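You operate a simulated robot arm through the tools that you are given. There is no shell and no other tool. Be economical: measure what you need, move in short steps, check, and stop when the job is done.

Carry out the task below with a simulated two-armed robot. There is one attempt and no reset: what you move stays moved.

Task
Take the blue towel from the top of the blue work stand and lay it out flat on the white folding table.

It is judged by the outcome, as a careful person would: the job done as asked, and still so three seconds after it is handed in. It fails if anything else is knocked over, pushed out of place, dropped, spilled or broken. Flat cloth is picked up by pressing the open fingertips on it (5 to 10 N) and closing them slowly along it; thin cloth reads only 2 to 8 mm in the jaws.

Robot
Two 7-joint arms with two-finger parallel grippers on one trunk, on a base that drives. Base frame: it is fixed to the floor where the robot stands at the start and does not move with it; the origin is under the middle of the robot, x ahead of it, y to its left, z up. Readings come in m, rad, newtons and seconds.
The left shoulder is at the start at [0.07, 0.134, 1.076], the right one opposite. With the tool pointing down near the work surface each hand reaches from about 0.1 to 0.64 m from the robot's upright axis, wherever it stands, measured 20 degrees to its own side. Places, roughly: white folding table [0.9, -2.2, 0.8]. Payload 1.57 kg a hand.
The TCP of each hand is the grasp point between the finger pads, 0.03 m short of the fingertips. In the tool frame z runs along the fingers and y along their closing line. The gripper opens to 0.08 m. The fingers are 0.017 m wide and 0.012 m thick; the gripper's body (0.04 by 0.082 m) begins 0.08 m behind the TCP.
Orientation is that of the tool frame in the base frame, as [roll, pitch, yaw] about the fixed x, y, z axes, in that order (R = Rz(yaw) Ry(pitch) Rx(roll)). With the fingers straight down and closing along the base's y, the tool's x points along the base's -x, its y along +y and its z along -z.

Tools
- The arms move only by the tool apply_moves. It takes "left_series", "right_series" or both (then of equal length, played together; a hand with none holds still); each is text: rows parted by semicolons, each of 7 numbers parted by spaces: the shift along the tool's x, y, z in m, then the turn, a rotation vector about the tool's x, y, z in rad, then the finger opening in m, from 0 to 0.08. In form: tx ty tz ax ay az gripper; .... A call has 1 to 12 rows; each row shifts and turns the commanded pose from where the row before left it, along the tool's axes as they then stand. Each row takes 0.2 s and may step no farther than 0.05 m and 0.15 rad from the row before; otherwise, or with a gripper value out of range, the whole call is refused. A pose out of reach is approached as far as the arm can. The call stops where the force on the tool passes 40 N (or 10 N more than at its start, if that is more) or the arm is blocked; 0.2 s more then pass. Each finger travels about 0.153 m/s and halts on what it meets, pressing with about 33 N; the grip force reading is that of the motor and also rises with nothing between the fingers. The clock runs only during rows and for 0.2 s after the last one: add rows that do not move to give the fingers time. It gives the time, the measured TCP pose, the force on the tool (base axes), the opening and the grip force at its end, in the units of the frame above (readings bear some noise).
- Cameras (640 x 400 px; columns grow to the right, rows downward): "scene" is now at [0.1373, 0.0099, 1.3047]; the picture's right is [0.09, -1.00, 0.00], its down [-0.59, -0.05, -0.81] and it looks along [0.80, 0.07, -0.59] (base axes); focal length 292 px, centre (320, 200). "left" rides on the left gripper at [0.072, 0.007, -0.122] in its tool frame; the picture's right is [-0.09, 1.00, 0.00], its down [-0.84, -0.08, -0.54] and it looks along [-0.54, -0.05, 0.84] (tool axes); focal length 238 px, centre (320, 200). "right" rides on the right gripper at [0.072, -0.007, -0.122] in its tool frame; the picture's right is [0.09, 1.00, 0.00], its down [-0.84, 0.08, -0.54] and it looks along [-0.54, 0.05, 0.84] (tool axes); focal length 238 px, centre (320, 200). There is no depth. A picture from a camera that has moved, and an enlarged one, comes with that camera's place and axes in the base frame and with its lens.
- get_image(camera): a new picture of that camera. It takes no simulated time.
- lift_body(by): slides the trunk up (or, below 0, down) by that many m; the arms and the scene camera ride with it, the base frame stays. It gives what a move gives, with no picture.
- roll_base(legs): drives the robot by 1 to 6 legs, each [ahead, left, turn to the left] in m, m and rad, along the robot's own axes; the way and the turn of a leg run together, so that a leg with both is an arc; at most 1.5 m and 3.142 rad a leg. The arms and the cameras ride along, it lands a little off, and it stops where it bumps. It gives what a move gives.
- turn_head(pan, tilt): turns the head with the scene camera to pan (to the left, within 1.501 rad either way) and tilt (down, from -0.506 to 1.204), counted from straight ahead of the robot. It gives what a move gives.
- enlarge(camera, box): a new picture of the part [left, top, right, bottom] of that camera's present view, enlarged. It takes no simulated time.
- job_done(): hands the job in; it is judged then, once.

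Work in short steps. Places have to be worked out from the pictures, the camera data and where the tool is seen: move nearer, look again, correct. Check each grasp and each placing, and mend what went wrong. You have 120 turns and 108 pictures in all, those below and enlarged ones among them. Open the grippers and draw the arms clear of the work before you hand the job in, unless the task says otherwise; then end with one line.

The tools are called by a JSON object that holds its "api" and its "payload". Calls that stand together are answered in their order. apply_moves: Moves the arms, as the interface text tells. Its arguments: {"type":"object","properties":{"left_series":{"type":"string"},"right_series":{"type":"string"}},"required":[]} The other tools are called the same way: lift_body (by) slides the trunk up or down; roll_base (legs) drives the base; turn_head (pan, tilt) turns the head that bears the scene camera; get_image (camera) takes a picture; enlarge (camera, box) takes an enlarged picture of a part of a camera's view; job_done () hands the job in.

At the start:

```text
time: 0.0
left_tcp_pos: [0.4959, 0.2142, 1.0226]
left_ee_rot: [-3.141, 0.002, -3.141]
left_contact_force: [0.2, -0.1, -0.1]
left_finger_gap: 0.0802
left_gripper_force: 0.0
right_tcp_pos: [0.4447, -0.1547, 1.1018]
right_ee_rot: [-3.141, 0.002, 3.141]
right_contact_force: [0.3, 0.1, -0.2]
right_finger_gap: 0.0799
right_gripper_force: 0.1
trunk travel left (down, up): [-0.65, 0.29]
robot x, y, heading: [-0.0004, 0.002, -0.003]
head pan, tilt: [0.087, 0.634]
```

scene: 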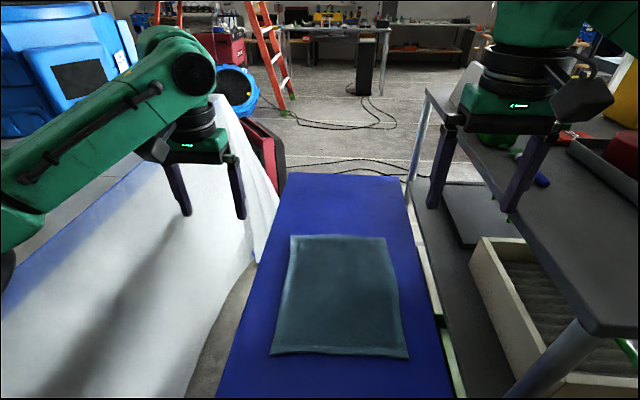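
right: 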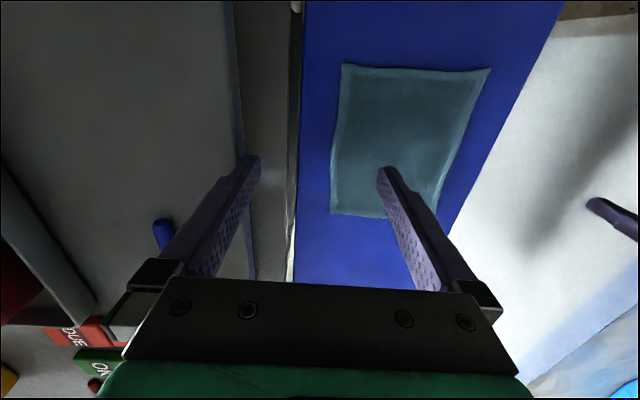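
left: 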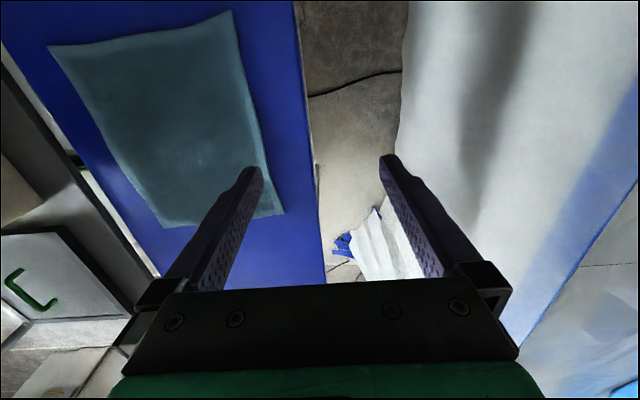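

The towel's corners work out to about x 0.40–0.74, y −0.13..+0.14, on the surface at z 0.733. Before moving I look to the right for the white table and the route.

{"api": "turn_head", "payload": {"pan": -1.2, "tilt": 0.4}}

{"api": "get_image", "payload": {"camera": "scene"}}

```text
time: 1.5
left_tcp_pos: [0.496, 0.2136, 1.0227]
left_ee_rot: [-3.142, 0.0, -3.141]
left_contact_force: [-0.4, -0.9, -0.3]
left_finger_gap: 0.0799
left_gripper_force: 0.2
right_tcp_pos: [0.4452, -0.1542, 1.1028]
right_ee_rot: [-3.141, 0.0, 3.141]
right_contact_force: [-0.4, 0.4, 0.4]
right_finger_gap: 0.0801
right_gripper_force: 0.1
trunk travel left (down, up): [-0.65, 0.29]
robot x, y, heading: [0.0051, -0.0012, -0.006]
head pan, tilt: [-1.201, 0.4]
```

```text
104 pictures are left
camera scene: at [0.0839, -0.084, 1.3258], right [-0.93, -0.36, 0.0], down [-0.14, 0.36, -0.92], along [0.33, -0.86, -0.39], focal length 292 px, centre (320, 200)
```

scene: 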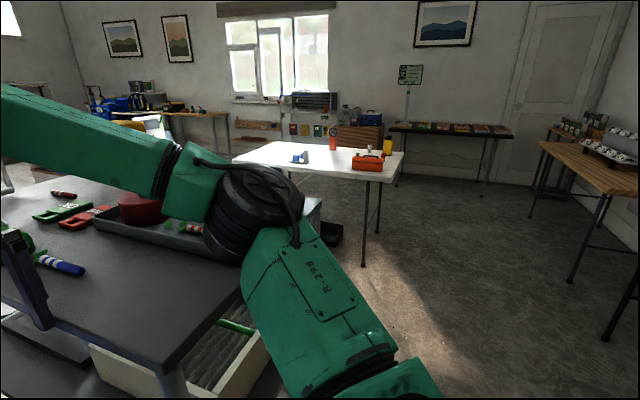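

The white table carries a few objects; I enlarge it to locate its edges and the free area.

{"api": "enlarge", "payload": {"camera": "scene", "box": [220, 110, 420, 275]}}

```text
2.42 times, centred on (320, 192) of scene
camera zoom: at [0.0839, -0.084, 1.3258], right [-0.93, -0.36, 0.0], down [-0.14, 0.36, -0.92], along [0.33, -0.86, -0.39], focal length 707 px, centre (320, 218)
```

zoom: 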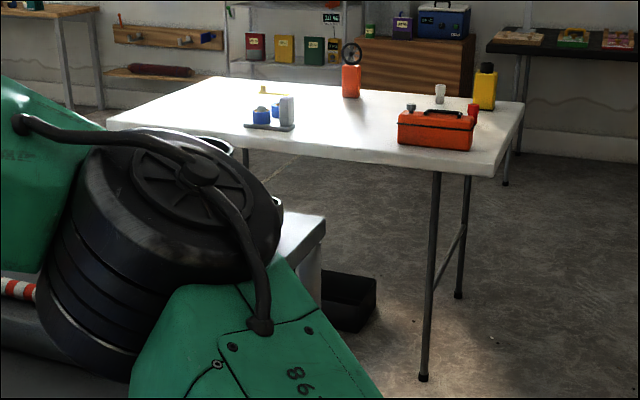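

The free patch on the table is at its far-left part (about x 1.05–1.5), between the blue device and the end; I'll survey it later. First the grasp: I turn the head back and yaw both grippers 90° at height so the fingers close along x, across the near hem.

{"api": "turn_head", "payload": {"pan": 0.0, "tilt": 0.9}}

{"api": "apply_moves", "payload": {"left_series": "0 0 0 0 0 0.1428 0.08;0 0 0 0 0 0.1428 0.08;0 0 0 0 0 0.1428 0.08;0 0 0 0 0 0.1428 0.08;0 0 0 0 0 0.1428 0.08;0 0 0 0 0 0.1428 0.08;0 0 0 0 0 0.1428 0.08;0 0 0 0 0 0.1428 0.08;0 0 0 0 0 0.1428 0.08;0 0 0 0 0 0.1428 0.08;0 0 0 0 0 0.1428 0.08;0 0 0 0 0 0 0.08", "right_series": "0 0 0 0 0 -0.1428 0.08;0 0 0 0 0 -0.1428 0.08;0 0 0 0 0 -0.1428 0.08;0 0 0 0 0 -0.1428 0.08;0 0 0 0 0 -0.1428 0.08;0 0 0 0 0 -0.1428 0.08;0 0 0 0 0 -0.1428 0.08;0 0 0 0 0 -0.1428 0.08;0 0 0 0 0 -0.1428 0.08;0 0 0 0 0 -0.1428 0.08;0 0 0 0 0 -0.1428 0.08;0 0 0 0 0 0 0.08"}}

{"api": "get_image", "payload": {"camera": "scene"}}

{"api": "get_image", "payload": {"camera": "left"}}

{"api": "get_image", "payload": {"camera": "right"}}

```text
time: 2.9
left_tcp_pos: [0.4954, 0.2125, 1.0222]
left_ee_rot: [3.14, 0.0, 3.141]
left_contact_force: [1.0, 0.5, 0.2]
left_finger_gap: 0.08
left_gripper_force: 0.0
right_tcp_pos: [0.445, -0.1549, 1.103]
right_ee_rot: [-3.141, 0.001, 3.14]
right_contact_force: [0.4, -0.4, 0.1]
right_finger_gap: 0.0798
right_gripper_force: 0.0
trunk travel left (down, up): [-0.65, 0.29]
robot x, y, heading: [0.0004, 0.0012, -0.003]
head pan, tilt: [0.0, 0.901]
```

```text
time: 5.5
left_tcp_pos: [0.4803, 0.1763, 1.0379]
left_ee_rot: [3.115, -0.005, 1.529]
left_contact_force: [2.8, 0.0, 1.7]
left_finger_gap: 0.0799
left_gripper_force: 0.0
right_tcp_pos: [0.2155, -0.0591, 1.0496]
right_ee_rot: [-3.092, 0.004, -1.618]
right_contact_force: [-1.2, -0.5, -0.2]
right_finger_gap: 0.08
right_gripper_force: 0.0
right hand out of reach, approached as far as the arm can: row 4, 5, 6, 7, 8, 9, 10, 11
trunk travel left (down, up): [-0.65, 0.29]
robot x, y, heading: [0.0013, -0.0139, -0.041]
head pan, tilt: [0.0, 0.901]
```

```text
102 pictures are left
camera scene: at [0.095, -0.0202, 1.2877], right [-0.04, -1.0, 0.0], down [-0.77, 0.03, -0.64], along [0.64, -0.02, -0.77], focal length 292 px, centre (320, 200)
```

scene: 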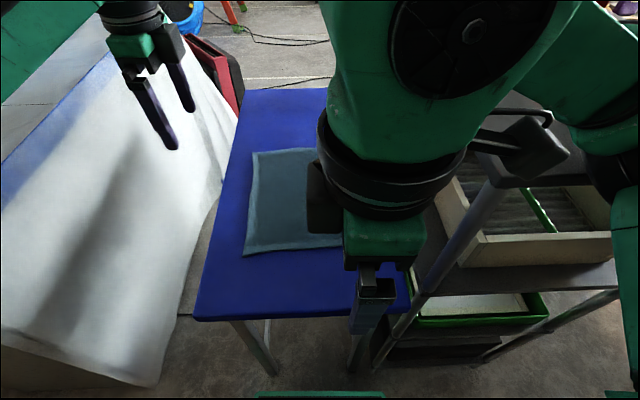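

```text
101 pictures are left
camera left: at [0.4856, 0.2477, 1.1602], right [0.99, -0.13, 0.03], down [-0.13, -0.83, 0.54], along [-0.05, -0.54, -0.84], focal length 238 px, centre (320, 200)
```

left: 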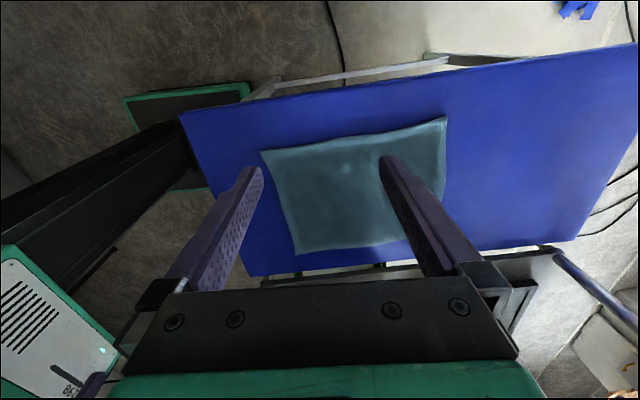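

```text
100 pictures are left
camera right: at [0.2108, -0.1319, 1.1706], right [-1.0, -0.05, -0.05], down [-0.07, 0.84, 0.54], along [0.02, 0.54, -0.84], focal length 238 px, centre (320, 200)
```

right: 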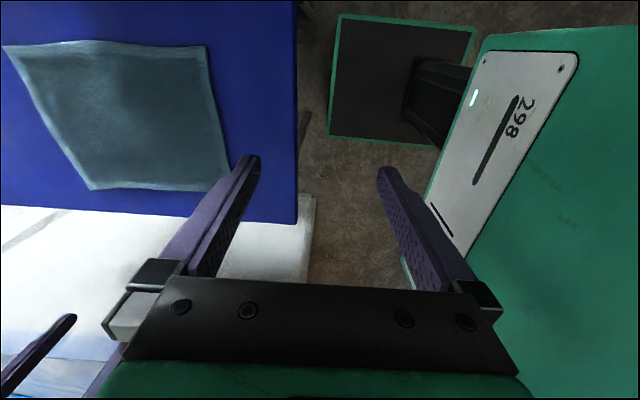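

The right hand ran short of reach in that yaw at height. I lower both a little to see how the right arm behaves.

{"api": "apply_moves", "payload": {"right_series": "0 0 0.04 0 0 0 0.08;0 0 0.03 0 0 0 0.08;0 0 0 0 0 0 0.08"}}

```text
time: 6.0
left_tcp_pos: [0.4825, 0.1814, 1.0292]
left_ee_rot: [3.12, 0.012, 1.519]
left_contact_force: [0.7, 0.4, 0.2]
left_finger_gap: 0.08
left_gripper_force: 0.1
right_tcp_pos: [0.2308, -0.0517, 1.0199]
right_ee_rot: [-2.913, -0.009, -1.62]
right_contact_force: [-1.1, 0.3, -0.3]
right_finger_gap: 0.0802
right_gripper_force: 0.1
trunk travel left (down, up): [-0.65, 0.29]
robot x, y, heading: [-0.0067, -0.0255, -0.044]
head pan, tilt: [0.0, 0.901]
stopped in row 2 (right hand): the arm was blocked; the commanded pose is now the measured one
```

The right arm was blocked and the base seems nudged; I look toward the right elbow before doing anything else.

{"api": "turn_head", "payload": {"pan": -0.7, "tilt": 0.8}}

{"api": "get_image", "payload": {"camera": "scene"}}

```text
time: 7.1
left_tcp_pos: [0.4794, 0.1816, 1.0321]
left_ee_rot: [3.115, 0.013, 1.522]
left_contact_force: [-0.6, 0.5, 0.5]
left_finger_gap: 0.0799
left_gripper_force: 0.0
right_tcp_pos: [0.2297, -0.052, 1.0199]
right_ee_rot: [-2.914, -0.011, -1.62]
right_contact_force: [0.3, -0.5, 0.4]
right_finger_gap: 0.0799
right_gripper_force: 0.1
trunk travel left (down, up): [-0.65, 0.29]
robot x, y, heading: [-0.0004, -0.018, -0.049]
head pan, tilt: [-0.7, 0.799]
```

```text
99 pictures are left
camera scene: at [0.0778, -0.0587, 1.2939], right [-0.68, -0.73, -0.01], down [-0.51, 0.48, -0.72], along [0.53, -0.48, -0.7], focal length 292 px, centre (320, 200)
```

scene: 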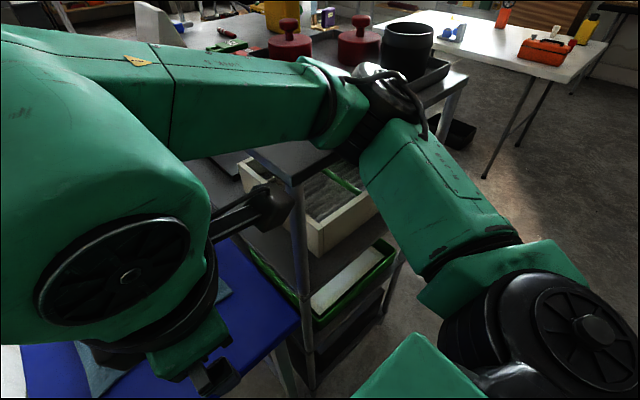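

The right elbow has swung out next to the grey bench's corner. I back the robot straight off 0.25 m so the elbow leaves the bench, then restore the right arm.

{"api": "roll_base", "payload": {"legs": [[-0.25, 0, 0]]}}

{"api": "apply_moves", "payload": {"right_series": "0 -0.03 -0.03 0 0 0.1428 0.08;0 -0.03 -0.02 0 0 0.1428 0.08;0 -0.03 0 0 0 0.1428 0.08;0 -0.03 0 0 0 0.1428 0.08;0 0 0 0 0 0.1428 0.08;0 0 0 0 0 0.1428 0.08;0 0 0 0 0 0.1428 0.08;0 0 0 0 0 0.1428 0.08;0 0 0 0 0 0.1428 0.08;0 0 0 0 0 0.1428 0.08;0 0 0 0 0 0.1428 0.08;0 0 0 0 0 0 0.08"}}

{"api": "get_image", "payload": {"camera": "scene"}}

```text
time: 8.9
left_tcp_pos: [0.2537, 0.1823, 1.0225]
left_ee_rot: [3.14, 0.001, 1.522]
left_contact_force: [0.5, 0.0, -1.0]
left_finger_gap: 0.0799
left_gripper_force: 0.0
right_tcp_pos: [0.0012, -0.0509, 1.0094]
right_ee_rot: [-2.957, 0.0, -1.619]
right_contact_force: [0.2, 0.9, 0.3]
right_finger_gap: 0.0801
right_gripper_force: 0.1
trunk travel left (down, up): [-0.65, 0.29]
robot x, y, heading: [-0.2559, -0.0066, -0.051]
head pan, tilt: [-0.7, 0.799]
```

```text
time: 11.6
left_tcp_pos: [0.2517, 0.1826, 1.022]
left_ee_rot: [3.141, 0.0, 1.523]
left_contact_force: [-0.6, 0.3, -0.1]
left_finger_gap: 0.0799
left_gripper_force: 0.0
right_tcp_pos: [0.1036, -0.0815, 1.0803]
right_ee_rot: [3.139, 0.188, 3.093]
right_contact_force: [-0.4, 0.6, -1.0]
right_finger_gap: 0.08
right_gripper_force: 0.1
trunk travel left (down, up): [-0.65, 0.29]
robot x, y, heading: [-0.2524, -0.0074, -0.052]
head pan, tilt: [-0.7, 0.799]
```

```text
98 pictures are left
camera scene: at [-0.1438, -0.062, 1.2907], right [-0.68, -0.73, 0.0], down [-0.53, 0.49, -0.7], along [0.51, -0.47, -0.72], focal length 292 px, centre (320, 200)
```

scene: 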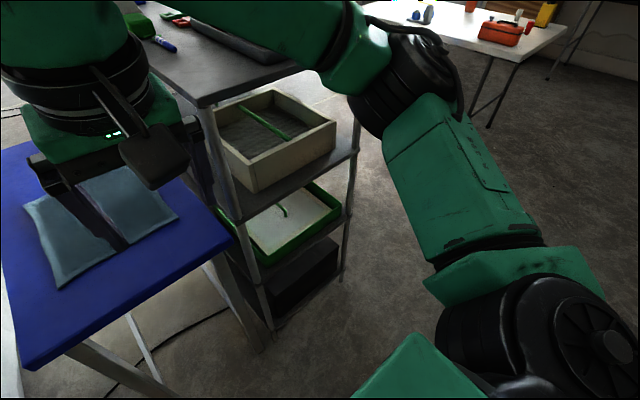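

Nothing was disturbed. I level the right hand and try the opposite yaw for it, here in the open.

{"api": "apply_moves", "payload": {"right_series": "-0.04 0 0 0 0.1 0 0.08;-0.04 -0.02 0 0 0.088 0 0.08;-0.04 -0.03 0 0 0 0 0.08;0 0 0 0 0 0.1428 0.08;0 0 0 0 0 0.1428 0.08;0 0 0 0 0 0.1428 0.08;0 0 0 0 0 0.1428 0.08;0 0 0 0 0 0.1428 0.08;0 0 0 0 0 0.1428 0.08;0 0 0 0 0 0.1428 0.08;0 0 0 0 0 0.1428 0.08"}}

{"api": "get_image", "payload": {"camera": "scene"}}

```text
time: 13.9
left_tcp_pos: [0.2526, 0.1826, 1.0233]
left_ee_rot: [-3.14, 0.0, 1.522]
left_contact_force: [0.2, -1.3, -0.3]
left_finger_gap: 0.0803
left_gripper_force: 0.1
right_tcp_pos: [0.2206, -0.1374, 1.093]
right_ee_rot: [-3.14, 0.0, 1.95]
right_contact_force: [-0.1, 0.9, 0.0]
right_finger_gap: 0.0801
right_gripper_force: 0.2
trunk travel left (down, up): [-0.65, 0.29]
robot x, y, heading: [-0.2563, -0.0085, -0.049]
head pan, tilt: [-0.7, 0.799]
```

```text
97 pictures are left
camera scene: at [-0.1438, -0.062, 1.2907], right [-0.68, -0.73, 0.0], down [-0.53, 0.49, -0.7], along [0.51, -0.47, -0.72], focal length 292 px, centre (320, 200)
```

scene: 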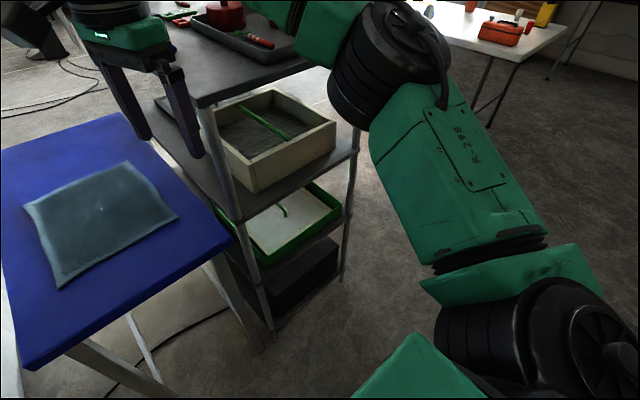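

That direction works freely. I finish the yaw, then return forward partway (to x≈−0.1) and square up.

{"api": "apply_moves", "payload": {"right_series": "0 0 0 0 0 0.14 0.08;0 0 0 0 0 0.14 0.08;0 0 0 0 0 0.12 0.08;0 0 0 0 0 0 0.08"}}

{"api": "roll_base", "payload": {"legs": [[0, 0, 0.049], [0.15, 0.005, 0]]}}

{"api": "turn_head", "payload": {"pan": 0, "tilt": 0.75}}

{"api": "get_image", "payload": {"camera": "scene"}}

```text
time: 14.9
left_tcp_pos: [0.2516, 0.1814, 1.0224]
left_ee_rot: [-3.141, 0.0, 1.522]
left_contact_force: [0.1, 0.3, -0.2]
left_finger_gap: 0.08
left_gripper_force: 0.2
right_tcp_pos: [0.2205, -0.1361, 1.0921]
right_ee_rot: [-3.141, -0.001, 1.549]
right_contact_force: [0.4, 0.3, -0.1]
right_finger_gap: 0.08
right_gripper_force: 0.1
trunk travel left (down, up): [-0.65, 0.29]
robot x, y, heading: [-0.255, -0.0078, -0.051]
head pan, tilt: [-0.7, 0.799]
```

```text
time: 16.7
left_tcp_pos: [0.3916, 0.2122, 1.023]
left_ee_rot: [3.14, 0.001, 1.57]
left_contact_force: [1.1, -0.6, -0.3]
left_finger_gap: 0.08
left_gripper_force: 0.1
right_tcp_pos: [0.3744, -0.1088, 1.093]
right_ee_rot: [3.139, -0.002, 1.602]
right_contact_force: [0.4, -0.2, 0.5]
right_finger_gap: 0.0799
right_gripper_force: 0.1
trunk travel left (down, up): [-0.65, 0.29]
robot x, y, heading: [-0.1025, 0.0014, 0.004]
head pan, tilt: [-0.7, 0.799]
```

```text
time: 17.8
left_tcp_pos: [0.3921, 0.2116, 1.0238]
left_ee_rot: [-3.141, 0.001, 1.573]
left_contact_force: [0.4, -1.0, 0.5]
left_finger_gap: 0.0801
left_gripper_force: 0.1
right_tcp_pos: [0.376, -0.1079, 1.0927]
right_ee_rot: [-3.14, -0.001, 1.602]
right_contact_force: [-0.3, -0.1, 0.4]
right_finger_gap: 0.0799
right_gripper_force: 0.0
trunk travel left (down, up): [-0.65, 0.29]
robot x, y, heading: [-0.1044, -0.0015, 0.0]
head pan, tilt: [0.0, 0.75]
```

```text
96 pictures are left
camera scene: at [0.0298, 0.0005, 1.2947], right [0.0, -1.0, 0.0], down [-0.68, 0.0, -0.73], along [0.73, 0.0, -0.68], focal length 292 px, centre (320, 200)
```

scene: 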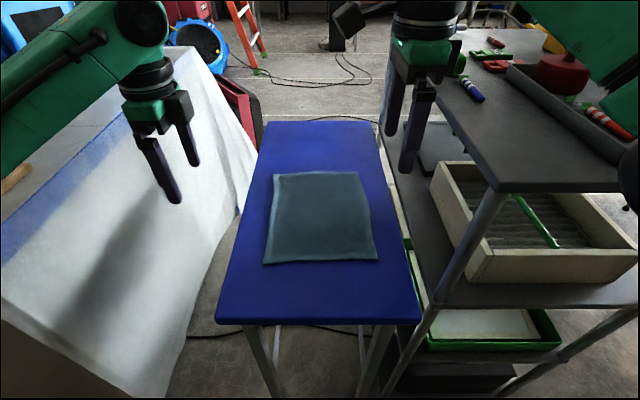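

Squared up, towel near corners are about (0.418, 0.131) and (0.433, −0.137). I bring both hands above points ~2 cm in from those corners, jaws opened to 0.05, tips still ~7 cm above the cloth.

{"api": "apply_moves", "payload": {"left_series": "-0.017 0.0108 0.032 0 0 0 0.05;-0.017 0.0108 0.032 0 0 0 0.05;-0.017 0.0108 0.032 0 0 0 0.05;-0.017 0.0108 0.032 0 0 0 0.05;-0.017 0.0108 0.032 0 0 0 0.05;-0.017 0.0108 0.032 0 0 0 0.05;0 0 0 0 0 0 0.05", "right_series": "-0.0017 0.0158 0.044 0 0 0.005 0.05;-0.0017 0.0158 0.044 0 0 0.005 0.05;-0.0017 0.0158 0.044 0 0 0.005 0.05;-0.0017 0.0158 0.044 0 0 0.005 0.05;-0.0017 0.0158 0.044 0 0 0.005 0.05;-0.0017 0.0158 0.044 0 0 0.005 0.05;0 0 0 0 0 0 0.05"}}

{"api": "get_image", "payload": {"camera": "left"}}

{"api": "get_image", "payload": {"camera": "right"}}

{"api": "get_image", "payload": {"camera": "scene"}}

```text
time: 19.2
left_tcp_pos: [0.4483, 0.0996, 0.839]
left_ee_rot: [3.131, -0.006, 1.562]
left_contact_force: [0.6, -0.4, -0.3]
left_finger_gap: 0.0504
left_gripper_force: 0.1
right_tcp_pos: [0.4996, -0.139, 0.9397]
right_ee_rot: [2.934, -0.015, 1.541]
right_contact_force: [-0.3, -0.6, 0.5]
right_finger_gap: 0.05
right_gripper_force: 0.1
trunk travel left (down, up): [-0.65, 0.29]
robot x, y, heading: [-0.1002, -0.0044, -0.012]
head pan, tilt: [0.0, 0.75]
stopped in row 7 (right hand): the arm was blocked; the commanded pose is now the measured one
```

```text
95 pictures are left
camera left: at [0.4533, 0.1704, 0.9613], right [0.99, -0.1, 0.01], down [-0.09, -0.84, 0.54], along [-0.05, -0.53, -0.84], focal length 238 px, centre (320, 200)
```

left: 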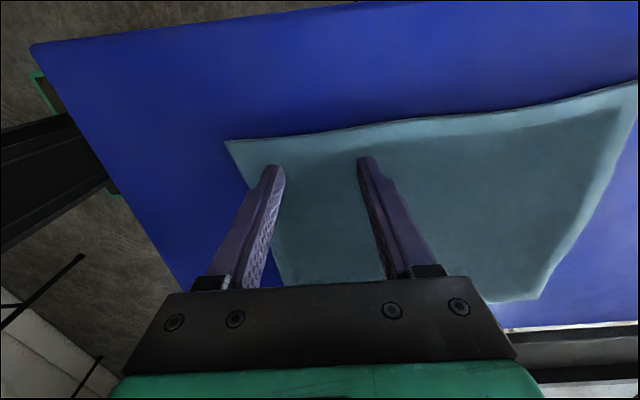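

```text
94 pictures are left
camera right: at [0.4683, -0.0683, 1.0578], right [0.98, 0.06, 0.21], down [-0.06, -0.84, 0.53], along [0.21, -0.53, -0.82], focal length 238 px, centre (320, 200)
```

right: 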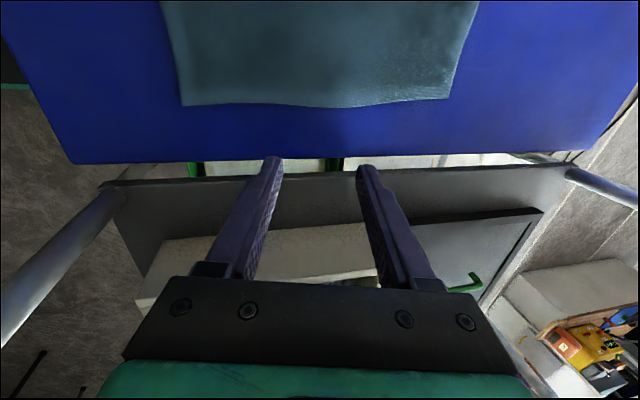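

```text
93 pictures are left
camera scene: at [0.0155, -0.0101, 1.2941], right [-0.01, -1.0, -0.01], down [-0.67, 0.01, -0.74], along [0.74, 0.0, -0.67], focal length 292 px, centre (320, 200)
```

scene: 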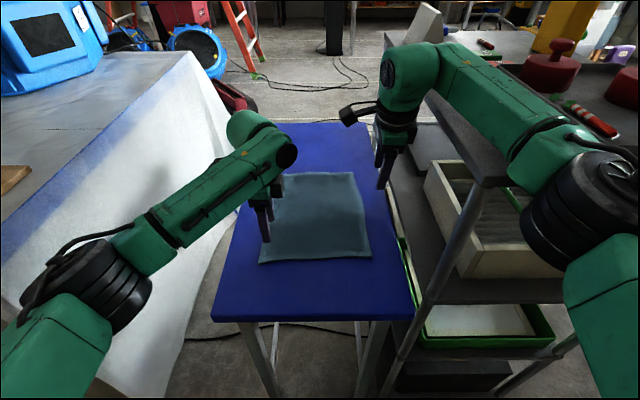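

The right forearm is leaning on the grey bench's edge. Raising the trunk lifts both elbows clear of bench and cover, so I do that by 0.2 m, then look.

{"api": "lift_body", "payload": {"by": 0.2}}

{"api": "get_image", "payload": {"camera": "scene"}}

```text
time: 21.4
left_tcp_pos: [0.4576, 0.1053, 1.0336]
left_ee_rot: [-3.138, -0.002, 1.566]
left_contact_force: [0.5, -0.5, 0.7]
left_finger_gap: 0.0499
left_gripper_force: 0.1
right_tcp_pos: [0.5091, -0.128, 1.1262]
right_ee_rot: [2.959, -0.007, 1.552]
right_contact_force: [-0.5, 0.2, -0.6]
right_finger_gap: 0.0501
right_gripper_force: 0.3
trunk travel left (down, up): [-0.85, 0.09]
robot x, y, heading: [-0.1048, -0.0059, -0.007]
head pan, tilt: [0.0, 0.75]
```

```text
92 pictures are left
camera scene: at [0.0315, -0.0022, 1.4946], right [0.0, -1.0, 0.0], down [-0.68, 0.0, -0.73], along [0.73, 0.0, -0.68], focal length 292 px, centre (320, 200)
```

scene: 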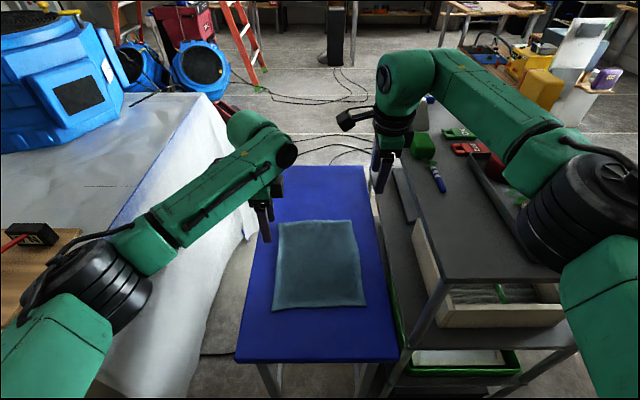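

Clear view and clear elbows. I level the right hand and lower both in step toward z≈0.85, with the elbows now riding above the bench.

{"api": "apply_moves", "payload": {"left_series": "0 0 0 0 0 0 0.05;0 0 0 0 0 0 0.05;0.005 0 0.03 0 0 0 0.05;0 0 0.03 0 0 0 0.05;0 0 0.03 0 0 0 0.05;0 0 0.03 0 0 0 0.05;0 0 0.03 0 0 0 0.05;0 0 0.03 0 0 0 0.05;0 0 0 0 0 0 0.05", "right_series": "0 0 0 0.09 0 0 0.05;0 0 0 0.09 0 0 0.05;0.003 -0.009 0.046 0 0 0 0.05;0.003 -0.01 0.046 0 0 0 0.05;0.003 -0.01 0.046 0 0 0 0.05;0.002 -0.01 0.046 0 0 0 0.05;0.002 0 0.046 0 0 0 0.05;0 0 0.046 0 0 0 0.05;0 0 0 0 0 0 0.05"}}

{"api": "get_image", "payload": {"camera": "scene"}}

{"api": "get_image", "payload": {"camera": "right"}}

{"api": "get_image", "payload": {"camera": "left"}}

```text
time: 23.4
left_tcp_pos: [0.4575, 0.1104, 0.8543]
left_ee_rot: [-3.141, -0.002, 1.567]
left_contact_force: [-0.3, 0.6, -0.3]
left_finger_gap: 0.0503
left_gripper_force: 0.0
right_tcp_pos: [0.457, -0.1133, 0.8594]
right_ee_rot: [3.137, -0.007, 1.553]
right_contact_force: [-0.4, 0.2, -0.1]
right_finger_gap: 0.05
right_gripper_force: 0.2
right hand out of reach, approached as far as the arm can: row 2, 8
trunk travel left (down, up): [-0.85, 0.09]
robot x, y, heading: [-0.1026, -0.0055, -0.004]
head pan, tilt: [0.0, 0.75]
```

```text
91 pictures are left
camera scene: at [0.0305, -0.0036, 1.4948], right [0.0, -1.0, 0.0], down [-0.68, 0.0, -0.73], along [0.73, 0.0, -0.68], focal length 292 px, centre (320, 200)
```

scene: 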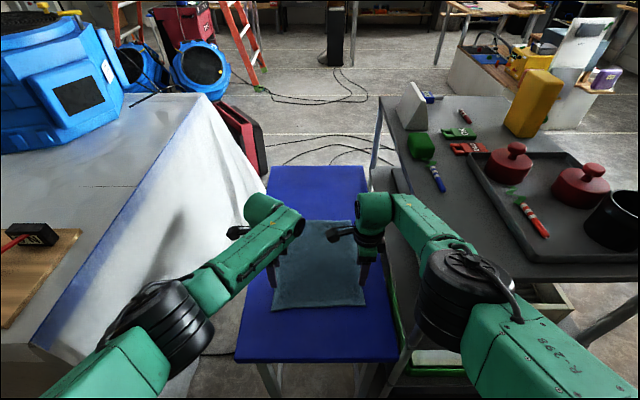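

```text
90 pictures are left
camera right: at [0.4493, -0.0421, 0.9826], right [1.0, 0.08, 0.01], down [0.06, -0.84, 0.54], along [0.04, -0.53, -0.84], focal length 238 px, centre (320, 200)
```

right: 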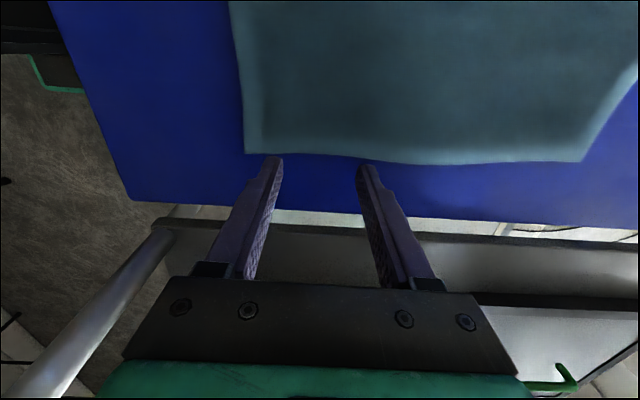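

```text
89 pictures are left
camera left: at [0.463, 0.1819, 0.9756], right [1.0, -0.1, 0.0], down [-0.08, -0.84, 0.54], along [-0.05, -0.54, -0.84], focal length 238 px, centre (320, 200)
```

left: 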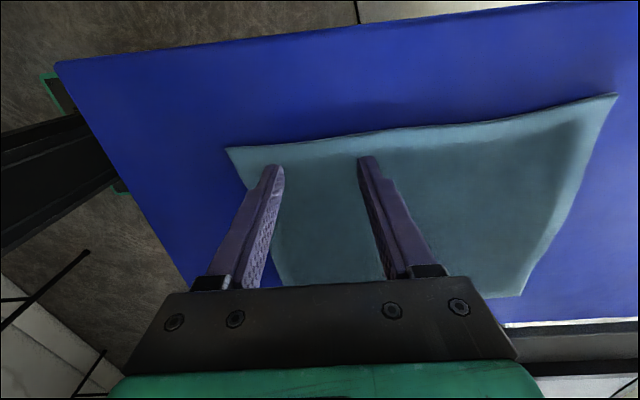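

Triangulating across views, the cloth is really at z≈0.787, with near corners at about (0.381, 0.118) and (0.395, −0.121). I correct the hands to straddle just inside the near hem, tips ~1 cm above.

{"api": "apply_moves", "payload": {"left_series": "-0.006 -0.017 0 0 0 0 0.05;-0.006 -0.0175 0.01 0 0 0 0.05;0 0 0.02 0 0 0 0.05;0 0 0 0 0 0 0.05", "right_series": "0.006 -0.01 0 0 0 -0.015 0.05;0.006 -0.01 0.014 0 0 0 0.05;0 0 0.02 0 0 0 0.05;0 0 0 0 0 0 0.05"}}

{"api": "get_image", "payload": {"camera": "left"}}

{"api": "get_image", "payload": {"camera": "right"}}

```text
time: 24.4
left_tcp_pos: [0.4223, 0.0992, 0.8229]
left_ee_rot: [-3.14, 0.002, 1.566]
left_contact_force: [1.0, 0.2, 0.5]
left_finger_gap: 0.0503
left_gripper_force: 0.1
right_tcp_pos: [0.4379, -0.0997, 0.827]
right_ee_rot: [3.14, -0.006, 1.568]
right_contact_force: [-0.8, -0.6, 0.1]
right_finger_gap: 0.05
right_gripper_force: 0.1
trunk travel left (down, up): [-0.85, 0.09]
robot x, y, heading: [-0.1037, -0.002, -0.001]
head pan, tilt: [0.0, 0.75]
```

```text
88 pictures are left
camera left: at [0.4292, 0.1716, 0.9451], right [1.0, -0.1, 0.0], down [-0.08, -0.84, 0.54], along [-0.05, -0.54, -0.84], focal length 238 px, centre (320, 200)
```

left: 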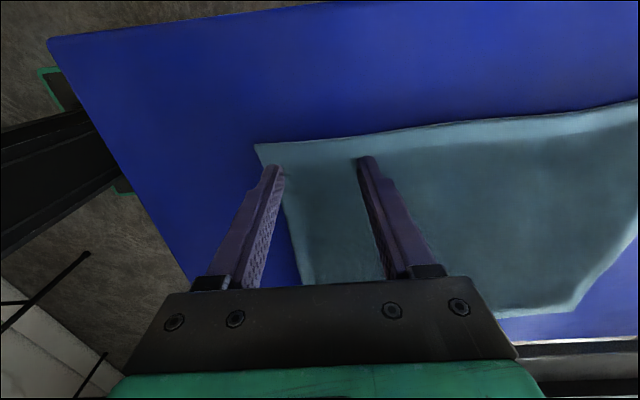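

```text
87 pictures are left
camera right: at [0.4291, -0.0287, 0.9481], right [1.0, 0.09, 0.0], down [0.07, -0.84, 0.54], along [0.05, -0.54, -0.84], focal length 238 px, centre (320, 200)
```

right: 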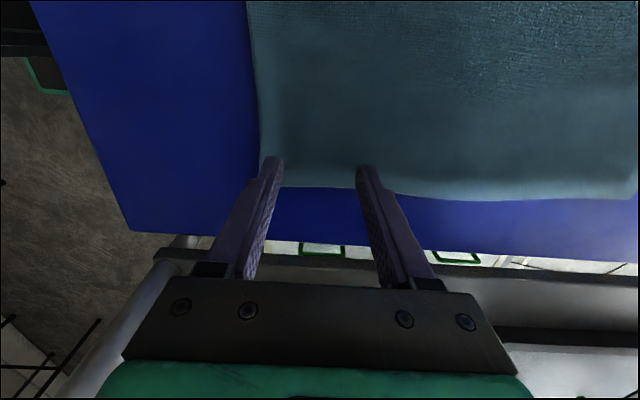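

Fingertips sit just inside each near corner, a few mm above the cloth. I lower in millimetre steps to feel contact.

{"api": "apply_moves", "payload": {"left_series": "0 0.002 0.002 0 0 0 0.05;0 0.002 0.002 0 0 0 0.05;0 0 0 0 0 0 0.05", "right_series": "0.002 0 0.004 0 0 0 0.05;0.002 0 0.004 0 0 0 0.05;0 0 0 0 0 0 0.05"}}

```text
time: 25.2
left_tcp_pos: [0.4266, 0.0985, 0.8198]
left_ee_rot: [-3.14, -0.001, 1.566]
left_contact_force: [-0.1, 0.0, -0.1]
left_finger_gap: 0.0501
left_gripper_force: 0.1
right_tcp_pos: [0.4362, -0.0969, 0.8203]
right_ee_rot: [3.136, -0.007, 1.568]
right_contact_force: [0.3, 0.5, 0.2]
right_finger_gap: 0.05
right_gripper_force: 0.1
trunk travel left (down, up): [-0.85, 0.09]
robot x, y, heading: [-0.1039, -0.0073, 0.002]
head pan, tilt: [0.0, 0.75]
```

No contact yet; continue down in small steps.

{"api": "apply_moves", "payload": {"left_series": "0 0 0.003 0 0 0 0.05;0 0 0.002 0 0 0 0.05;0 0 0 0 0 0 0.05", "right_series": "0 0 0.003 0 0 0 0.05;0 0 0.002 0 0 0 0.05;0 0 0 0 0 0 0.05"}}

{"api": "apply_moves", "payload": {"left_series": "0 0 0.002 0 0 0 0.05;0 0 0.002 0 0 0 0.05;0 0 0 0 0 0 0.05", "right_series": "0 0 0.002 0 0 0 0.05;0 0 0.002 0 0 0 0.05;0 0 0 0 0 0 0.05"}}

```text
time: 26.0
left_tcp_pos: [0.4268, 0.0976, 0.8154]
left_ee_rot: [-3.14, 0.001, 1.565]
left_contact_force: [0.7, 1.1, 1.2]
left_finger_gap: 0.0503
left_gripper_force: 0.1
right_tcp_pos: [0.4314, -0.0954, 0.8149]
right_ee_rot: [3.137, -0.008, 1.569]
right_contact_force: [0.4, 0.4, -0.6]
right_finger_gap: 0.0504
right_gripper_force: 0.2
right hand out of reach, approached as far as the arm can: row 1
trunk travel left (down, up): [-0.85, 0.09]
robot x, y, heading: [-0.1052, -0.0048, -0.002]
head pan, tilt: [0.0, 0.75]
```

```text
time: 26.8
left_tcp_pos: [0.4271, 0.0992, 0.813]
left_ee_rot: [3.139, 0.001, 1.564]
left_contact_force: [3.5, 0.7, 15.1]
left_finger_gap: 0.0495
left_gripper_force: 0.1
right_tcp_pos: [0.4299, -0.0946, 0.8135]
right_ee_rot: [3.136, -0.009, 1.572]
right_contact_force: [0.5, 1.6, 5.5]
right_finger_gap: 0.0502
right_gripper_force: 0.1
right hand out of reach, approached as far as the arm can: row 1
trunk travel left (down, up): [-0.85, 0.09]
robot x, y, heading: [-0.1011, -0.0036, -0.003]
head pan, tilt: [0.0, 0.75]
```

Contact: left 15 N, right 5.5 N. I ease the left by 1 mm and close both slowly along the cloth.

{"api": "apply_moves", "payload": {"left_series": "0 0 -0.001 0 0 0 0.05;0 0 0 0 0 0 0.045;0 0 0 0 0 0 0.04;0 0 0 0 0 0 0.035;0 0 0 0 0 0 0.03;0 0 0 0 0 0 0.025;0 0 0 0 0 0 0.02;0 0 0 0 0 0 0.015;0 0 0 0 0 0 0.01;0 0 0 0 0 0 0.005;0 0 0 0 0 0 0;0 0 0 0 0 0 0", "right_series": "0 0 0.0005 0 0 0 0.05;0 0 0 0 0 0 0.045;0 0 0 0 0 0 0.04;0 0 0 0 0 0 0.035;0 0 0 0 0 0 0.03;0 0 0 0 0 0 0.025;0 0 0 0 0 0 0.02;0 0 0 0 0 0 0.015;0 0 0 0 0 0 0.01;0 0 0 0 0 0 0.005;0 0 0 0 0 0 0;0 0 0 0 0 0 0"}}

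{"api": "get_image", "payload": {"camera": "left"}}

{"api": "get_image", "payload": {"camera": "right"}}

```text
time: 29.4
left_tcp_pos: [0.4236, 0.0998, 0.8131]
left_ee_rot: [3.138, 0.0, 1.566]
left_contact_force: [-2.1, -0.3, 11.8]
left_finger_gap: 0.0058
left_gripper_force: 25.9
right_tcp_pos: [0.4287, -0.0968, 0.8137]
right_ee_rot: [3.135, -0.007, 1.57]
right_contact_force: [-1.6, 0.5, 8.0]
right_finger_gap: 0.0047
right_gripper_force: 25.5
trunk travel left (down, up): [-0.85, 0.09]
robot x, y, heading: [-0.1011, -0.004, -0.002]
head pan, tilt: [0.0, 0.75]
```

```text
86 pictures are left
camera left: at [0.4302, 0.1707, 0.9356], right [1.0, -0.1, 0.0], down [-0.08, -0.84, 0.54], along [-0.05, -0.54, -0.84], focal length 238 px, centre (320, 200)
```

left: 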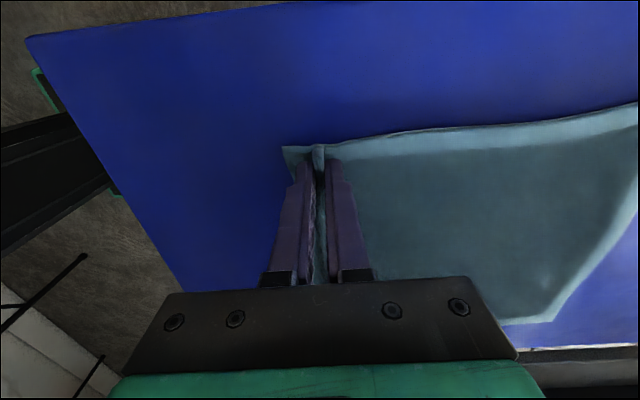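

```text
85 pictures are left
camera right: at [0.4196, -0.0251, 0.9349], right [1.0, 0.09, 0.01], down [0.07, -0.84, 0.54], along [0.05, -0.53, -0.84], focal length 238 px, centre (320, 200)
```

right: 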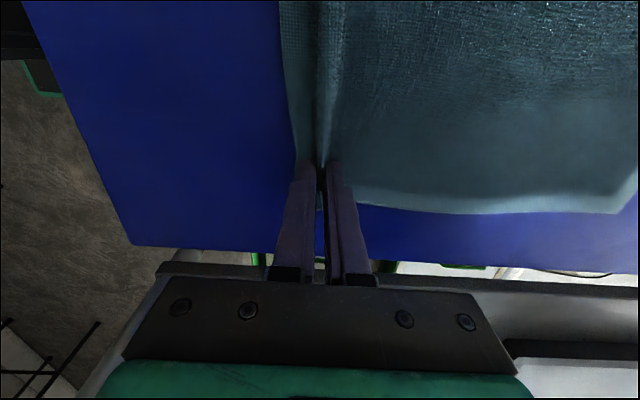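

Both pinches hold a fold (5.8 and 4.7 mm in the jaws). I lift both straight up 0.30 m.

{"api": "apply_moves", "payload": {"left_series": "0 0 -0.02 0 0 0 0;0 0 -0.028 0 0 0 0;0 0 -0.028 0 0 0 0;0 0 -0.028 0 0 0 0;0 0 -0.028 0 0 0 0;0 0 -0.028 0 0 0 0;0 0 -0.028 0 0 0 0;0 0 -0.028 0 0 0 0;0 0 -0.028 0 0 0 0;0 0 -0.028 0 0 0 0;0 0 -0.028 0 0 0 0;0 0 0 0 0 0 0", "right_series": "0 0 -0.02 0 0 0 0;0 0 -0.028 0 0 0 0;0 0 -0.028 0 0 0 0;0 0 -0.028 0 0 0 0;0 0 -0.028 0 0 0 0;0 0 -0.028 0 0 0 0;0 0 -0.028 0 0 0 0;0 0 -0.028 0 0 0 0;0 0 -0.028 0 0 0 0;0 0 -0.028 0 0 0 0;0 0 -0.028 0 0 0 0;0 0 0 0 0 0 0"}}

{"api": "get_image", "payload": {"camera": "scene"}}

```text
time: 32.0
left_tcp_pos: [0.4282, 0.0972, 1.1125]
left_ee_rot: [-3.14, -0.001, 1.565]
left_contact_force: [-0.4, -2.9, 0.0]
left_finger_gap: 0.0049
left_gripper_force: 25.1
right_tcp_pos: [0.4324, -0.0984, 1.1104]
right_ee_rot: [3.139, -0.006, 1.569]
right_contact_force: [0.7, 2.7, 0.1]
right_finger_gap: 0.0047
right_gripper_force: 24.9
trunk travel left (down, up): [-0.85, 0.09]
robot x, y, heading: [-0.0987, -0.0061, -0.0]
head pan, tilt: [0.0, 0.75]
```

```text
84 pictures are left
camera scene: at [0.0317, -0.0026, 1.4946], right [0.0, -1.0, 0.0], down [-0.68, 0.0, -0.73], along [0.73, 0.0, -0.68], focal length 292 px, centre (320, 200)
```

scene: 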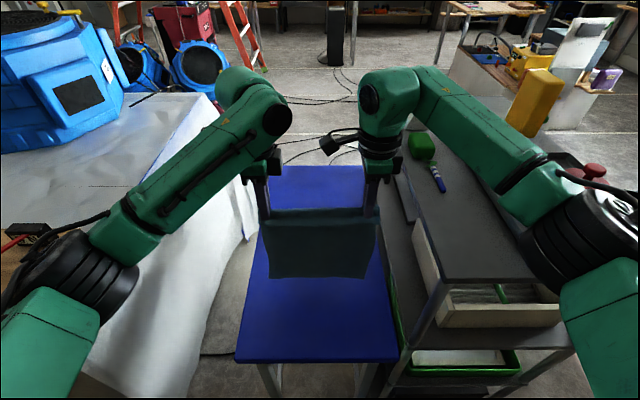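

The towel hangs cleanly between both hands. I raise the trunk further, then back away from the stand.

{"api": "lift_body", "payload": {"by": 0.08}}

{"api": "roll_base", "payload": {"legs": [[-0.5, 0, 0]]}}

{"api": "turn_head", "payload": {"pan": -1.1, "tilt": 0.35}}

{"api": "get_image", "payload": {"camera": "scene"}}

```text
time: 33.2
left_tcp_pos: [0.4275, 0.099, 1.1917]
left_ee_rot: [-3.138, -0.003, 1.565]
left_contact_force: [-0.5, -1.8, -1.0]
left_finger_gap: 0.0048
left_gripper_force: 25.5
right_tcp_pos: [0.4312, -0.099, 1.1902]
right_ee_rot: [3.137, -0.008, 1.57]
right_contact_force: [0.0, 0.8, -1.6]
right_finger_gap: 0.0047
right_gripper_force: 25.1
trunk travel left (down, up): [-0.93, 0.01]
robot x, y, heading: [-0.1025, -0.0008, -0.001]
head pan, tilt: [0.0, 0.75]
```

```text
time: 36.1
left_tcp_pos: [-0.0695, 0.0993, 1.1901]
left_ee_rot: [-3.135, 0.001, 1.563]
left_contact_force: [0.4, -1.1, 0.1]
left_finger_gap: 0.0049
left_gripper_force: 24.9
right_tcp_pos: [-0.0636, -0.0971, 1.1897]
right_ee_rot: [3.139, -0.007, 1.566]
right_contact_force: [-0.3, 2.0, -0.4]
right_finger_gap: 0.0046
right_gripper_force: 25.4
trunk travel left (down, up): [-0.93, 0.01]
robot x, y, heading: [-0.6007, -0.0036, -0.01]
head pan, tilt: [0.0, 0.75]
```

```text
time: 37.5
left_tcp_pos: [-0.0716, 0.1003, 1.1906]
left_ee_rot: [-3.141, -0.001, 1.563]
left_contact_force: [0.0, -1.3, -0.2]
left_finger_gap: 0.0048
left_gripper_force: 25.1
right_tcp_pos: [-0.0661, -0.0971, 1.1915]
right_ee_rot: [3.138, -0.007, 1.568]
right_contact_force: [0.9, 0.7, -0.8]
right_finger_gap: 0.0048
right_gripper_force: 25.3
trunk travel left (down, up): [-0.93, 0.01]
robot x, y, heading: [-0.6016, -0.0028, -0.006]
head pan, tilt: [-1.1, 0.351]
```

```text
83 pictures are left
camera scene: at [-0.5085, -0.0827, 1.6103], right [-0.89, -0.45, 0.0], down [-0.15, 0.31, -0.94], along [0.42, -0.84, -0.34], focal length 292 px, centre (320, 200)
```

scene: 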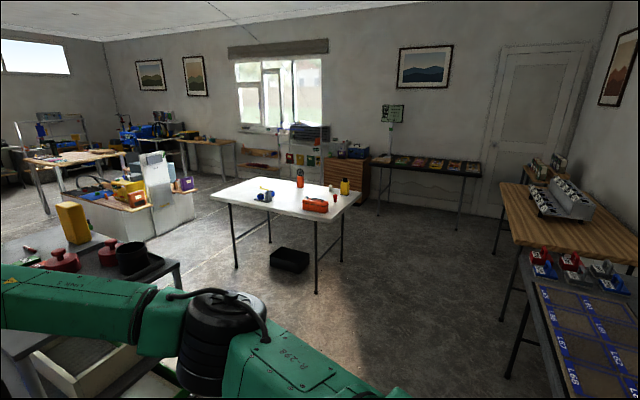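

A good overview. I zoom on the table to map it precisely.

{"api": "enlarge", "payload": {"camera": "scene", "box": [200, 160, 370, 300]}}

```text
2.86 times, centred on (285, 230) of scene
camera zoom: at [-0.5085, -0.0827, 1.6103], right [-0.89, -0.45, 0.0], down [-0.15, 0.31, -0.94], along [0.42, -0.84, -0.34], focal length 833 px, centre (420, 114)
```

zoom: 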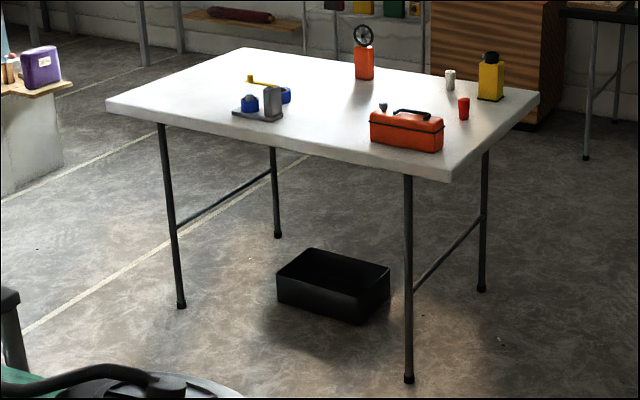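

Mapped (top z≈0.745): table x 0.30–1.51, y −1.88..−2.58. Free patch: x 1.12–1.50, y −1.90..−2.2, left of the blue device. I'll reach it via the corridor between the bench and the table; first leg is to (−0.3, −1.42).

{"api": "roll_base", "payload": {"legs": [[0.3, -1.41, 0]]}}

{"api": "turn_head", "payload": {"pan": -0.15, "tilt": 0.45}}

{"api": "get_image", "payload": {"camera": "scene"}}

```text
time: 44.6
left_tcp_pos: [0.22, -1.3107, 1.1912]
left_ee_rot: [-3.141, 0.0, 1.561]
left_contact_force: [0.5, -1.0, 0.1]
left_finger_gap: 0.0047
left_gripper_force: 25.1
right_tcp_pos: [0.2236, -1.5078, 1.1899]
right_ee_rot: [3.137, -0.006, 1.565]
right_contact_force: [-0.6, 2.4, -0.3]
right_finger_gap: 0.005
right_gripper_force: 25.6
trunk travel left (down, up): [-0.93, 0.01]
robot x, y, heading: [-0.3081, -1.4094, -0.008]
head pan, tilt: [-1.1, 0.351]
```

```text
time: 45.9
left_tcp_pos: [0.2208, -1.3113, 1.1917]
left_ee_rot: [-3.141, -0.001, 1.56]
left_contact_force: [0.8, -2.4, -0.2]
left_finger_gap: 0.005
left_gripper_force: 25.0
right_tcp_pos: [0.2245, -1.5066, 1.1904]
right_ee_rot: [3.137, -0.008, 1.564]
right_contact_force: [0.2, 1.4, -0.8]
right_finger_gap: 0.0048
right_gripper_force: 25.1
trunk travel left (down, up): [-0.93, 0.01]
robot x, y, heading: [-0.3072, -1.4089, -0.008]
head pan, tilt: [-0.15, 0.45]
```

```text
81 pictures are left
camera scene: at [-0.1678, -1.4235, 1.6011], right [-0.16, -0.99, 0.0], down [-0.43, 0.07, -0.9], along [0.89, -0.14, -0.44], focal length 292 px, centre (320, 200)
```

scene: 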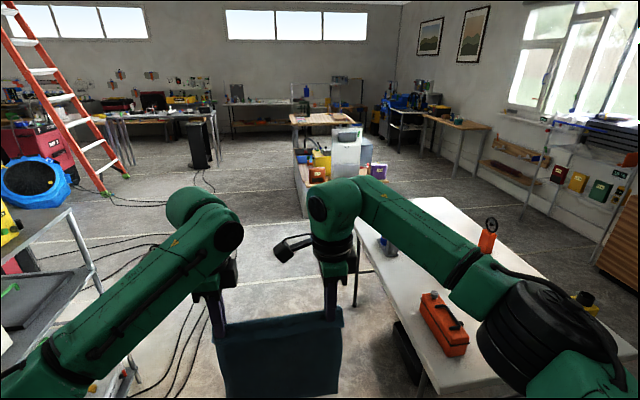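

The corridor ahead is clear floor. I drive 0.8 m ahead and look again.

{"api": "roll_base", "payload": {"legs": [[0.85, -0.01, 0.008]]}}

{"api": "get_image", "payload": {"camera": "scene"}}

```text
time: 50.4
left_tcp_pos: [1.0644, -1.3145, 1.1923]
left_ee_rot: [-3.142, -0.001, 1.575]
left_contact_force: [-0.7, -1.7, 0.5]
left_finger_gap: 0.0049
left_gripper_force: 25.6
right_tcp_pos: [1.0721, -1.5121, 1.1917]
right_ee_rot: [3.138, -0.006, 1.579]
right_contact_force: [-0.7, 1.2, 0.1]
right_finger_gap: 0.0047
right_gripper_force: 25.2
trunk travel left (down, up): [-0.93, 0.01]
robot x, y, heading: [0.5412, -1.424, 0.006]
head pan, tilt: [-0.15, 0.45]
```

```text
80 pictures are left
camera scene: at [0.6773, -1.4331, 1.6013], right [-0.14, -0.99, 0.0], down [-0.43, 0.06, -0.9], along [0.89, -0.13, -0.43], focal length 292 px, centre (320, 200)
```

scene: 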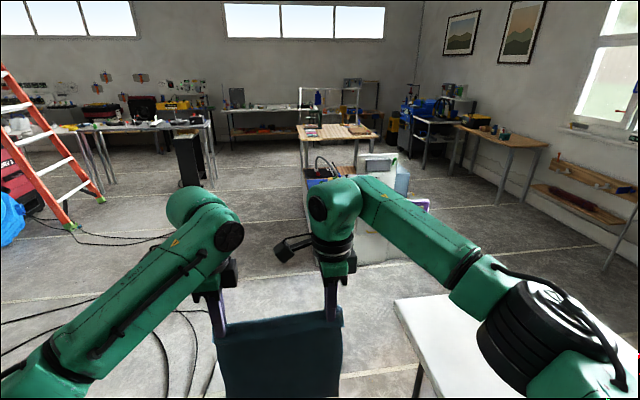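

Ahead is still clear. I go on to x≈1.31, then turn right 90° to face the table.

{"api": "roll_base", "payload": {"legs": [[0.77, 0.0, 0], [0, 0, -0.8], [0, 0, -0.777]]}}

{"api": "turn_head", "payload": {"pan": 0, "tilt": 0.75}}

{"api": "get_image", "payload": {"camera": "scene"}}

```text
time: 58.7
left_tcp_pos: [1.4089, -1.9493, 1.1905]
left_ee_rot: [-3.139, -0.002, -0.008]
left_contact_force: [-1.3, 0.9, 0.5]
left_finger_gap: 0.0049
left_gripper_force: 24.4
right_tcp_pos: [1.2136, -1.9532, 1.1912]
right_ee_rot: [3.139, -0.004, -0.004]
right_contact_force: [1.5, 0.0, 0.2]
right_finger_gap: 0.0047
right_gripper_force: 24.9
trunk travel left (down, up): [-0.93, 0.01]
robot x, y, heading: [1.3083, -1.4196, -1.576]
head pan, tilt: [-0.15, 0.45]
```

```text
time: 59.5
left_tcp_pos: [1.4089, -1.9483, 1.1912]
left_ee_rot: [-3.139, 0.001, -0.008]
left_contact_force: [-1.2, -1.2, -0.5]
left_finger_gap: 0.0046
left_gripper_force: 25.2
right_tcp_pos: [1.2123, -1.952, 1.1908]
right_ee_rot: [3.138, -0.007, -0.005]
right_contact_force: [1.0, -0.7, -0.4]
right_finger_gap: 0.0046
right_gripper_force: 25.2
trunk travel left (down, up): [-0.93, 0.01]
robot x, y, heading: [1.308, -1.4182, -1.575]
head pan, tilt: [0.0, 0.75]
```

```text
79 pictures are left
camera scene: at [1.3072, -1.5504, 1.5748], right [-1.0, 0.01, 0.0], down [0.0, 0.68, -0.73], along [0.0, -0.73, -0.68], focal length 292 px, centre (320, 200)
```

scene: 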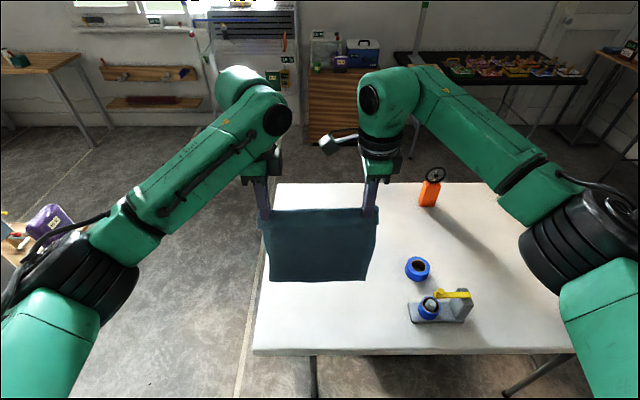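

Excellent: the free area is x 1.07–1.49, y −1.86..−2.5, with the device and blue ring at x<1.05. The towel spans x≈1.19–1.43. I drive 0.18 m ahead (base front stays short of the table edge) so the far hem can land at y≈−2.2.

{"api": "roll_base", "payload": {"legs": [[0.18, 0.0, 0.004]]}}

{"api": "apply_moves", "payload": {"left_series": "0 0.02 0.03 0 0 0 0;0 0.02 0.03 0 0 0 0;0 0.02 0.02 0 0 0 0;0 0.01 0 0 0 0 0;0 0 0 0 0 0 0", "right_series": "0 0.02 0.03 0 0 0 0;0 0.02 0.03 0 0 0 0;0 0.02 0.02 0 0 0 0;0 0.01 0 0 0 0 0;0 0 0 0 0 0 0"}}

{"api": "get_image", "payload": {"camera": "scene"}}

{"api": "get_image", "payload": {"camera": "left"}}

```text
time: 61.0
left_tcp_pos: [1.4109, -2.1272, 1.1934]
left_ee_rot: [3.139, 0.0, -0.004]
left_contact_force: [-1.6, 0.7, -0.2]
left_finger_gap: 0.005
left_gripper_force: 25.0
right_tcp_pos: [1.2152, -2.1316, 1.1937]
right_ee_rot: [3.134, -0.006, 0.002]
right_contact_force: [2.0, 0.6, 0.4]
right_finger_gap: 0.0047
right_gripper_force: 25.2
trunk travel left (down, up): [-0.93, 0.01]
robot x, y, heading: [1.3088, -1.602, -1.573]
head pan, tilt: [0.0, 0.75]
```

```text
time: 62.2
left_tcp_pos: [1.4099, -2.2004, 1.1117]
left_ee_rot: [3.14, 0.001, -0.005]
left_contact_force: [-0.4, 0.0, 0.1]
left_finger_gap: 0.0048
left_gripper_force: 25.3
right_tcp_pos: [1.2147, -2.195, 1.1117]
right_ee_rot: [3.136, -0.007, -0.001]
right_contact_force: [0.6, 0.0, 0.1]
right_finger_gap: 0.0049
right_gripper_force: 25.3
right hand out of reach, approached as far as the arm can: row 4
trunk travel left (down, up): [-0.93, 0.01]
robot x, y, heading: [1.3072, -1.5975, -1.569]
head pan, tilt: [0.0, 0.75]
```

```text
78 pictures are left
camera scene: at [1.3065, -1.7316, 1.5748], right [-1.0, 0.0, 0.0], down [0.0, 0.68, -0.73], along [0.0, -0.73, -0.68], focal length 292 px, centre (320, 200)
```

scene: 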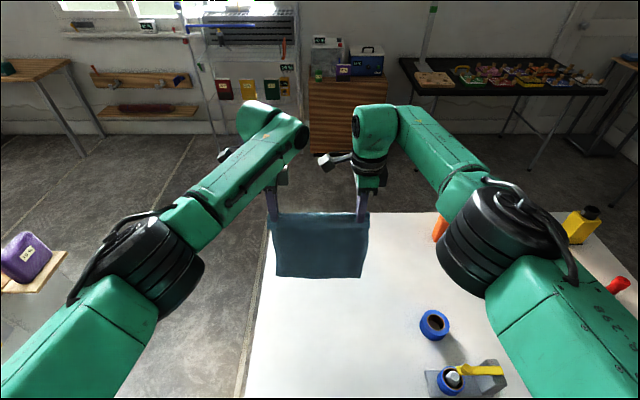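

```text
77 pictures are left
camera left: at [1.481, -2.2064, 1.2339], right [-0.1, -1.0, 0.0], down [-0.84, 0.08, 0.54], along [-0.54, 0.05, -0.84], focal length 238 px, centre (320, 200)
```

left: 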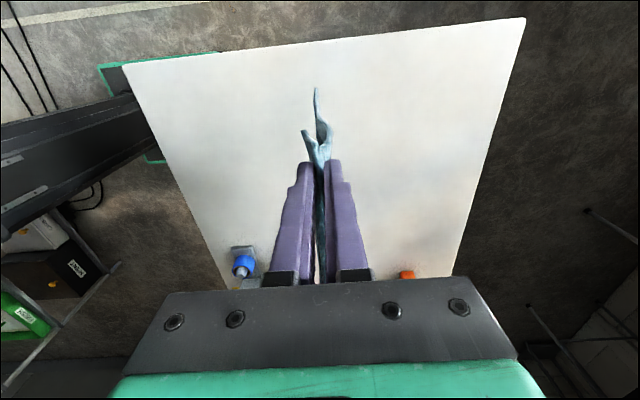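

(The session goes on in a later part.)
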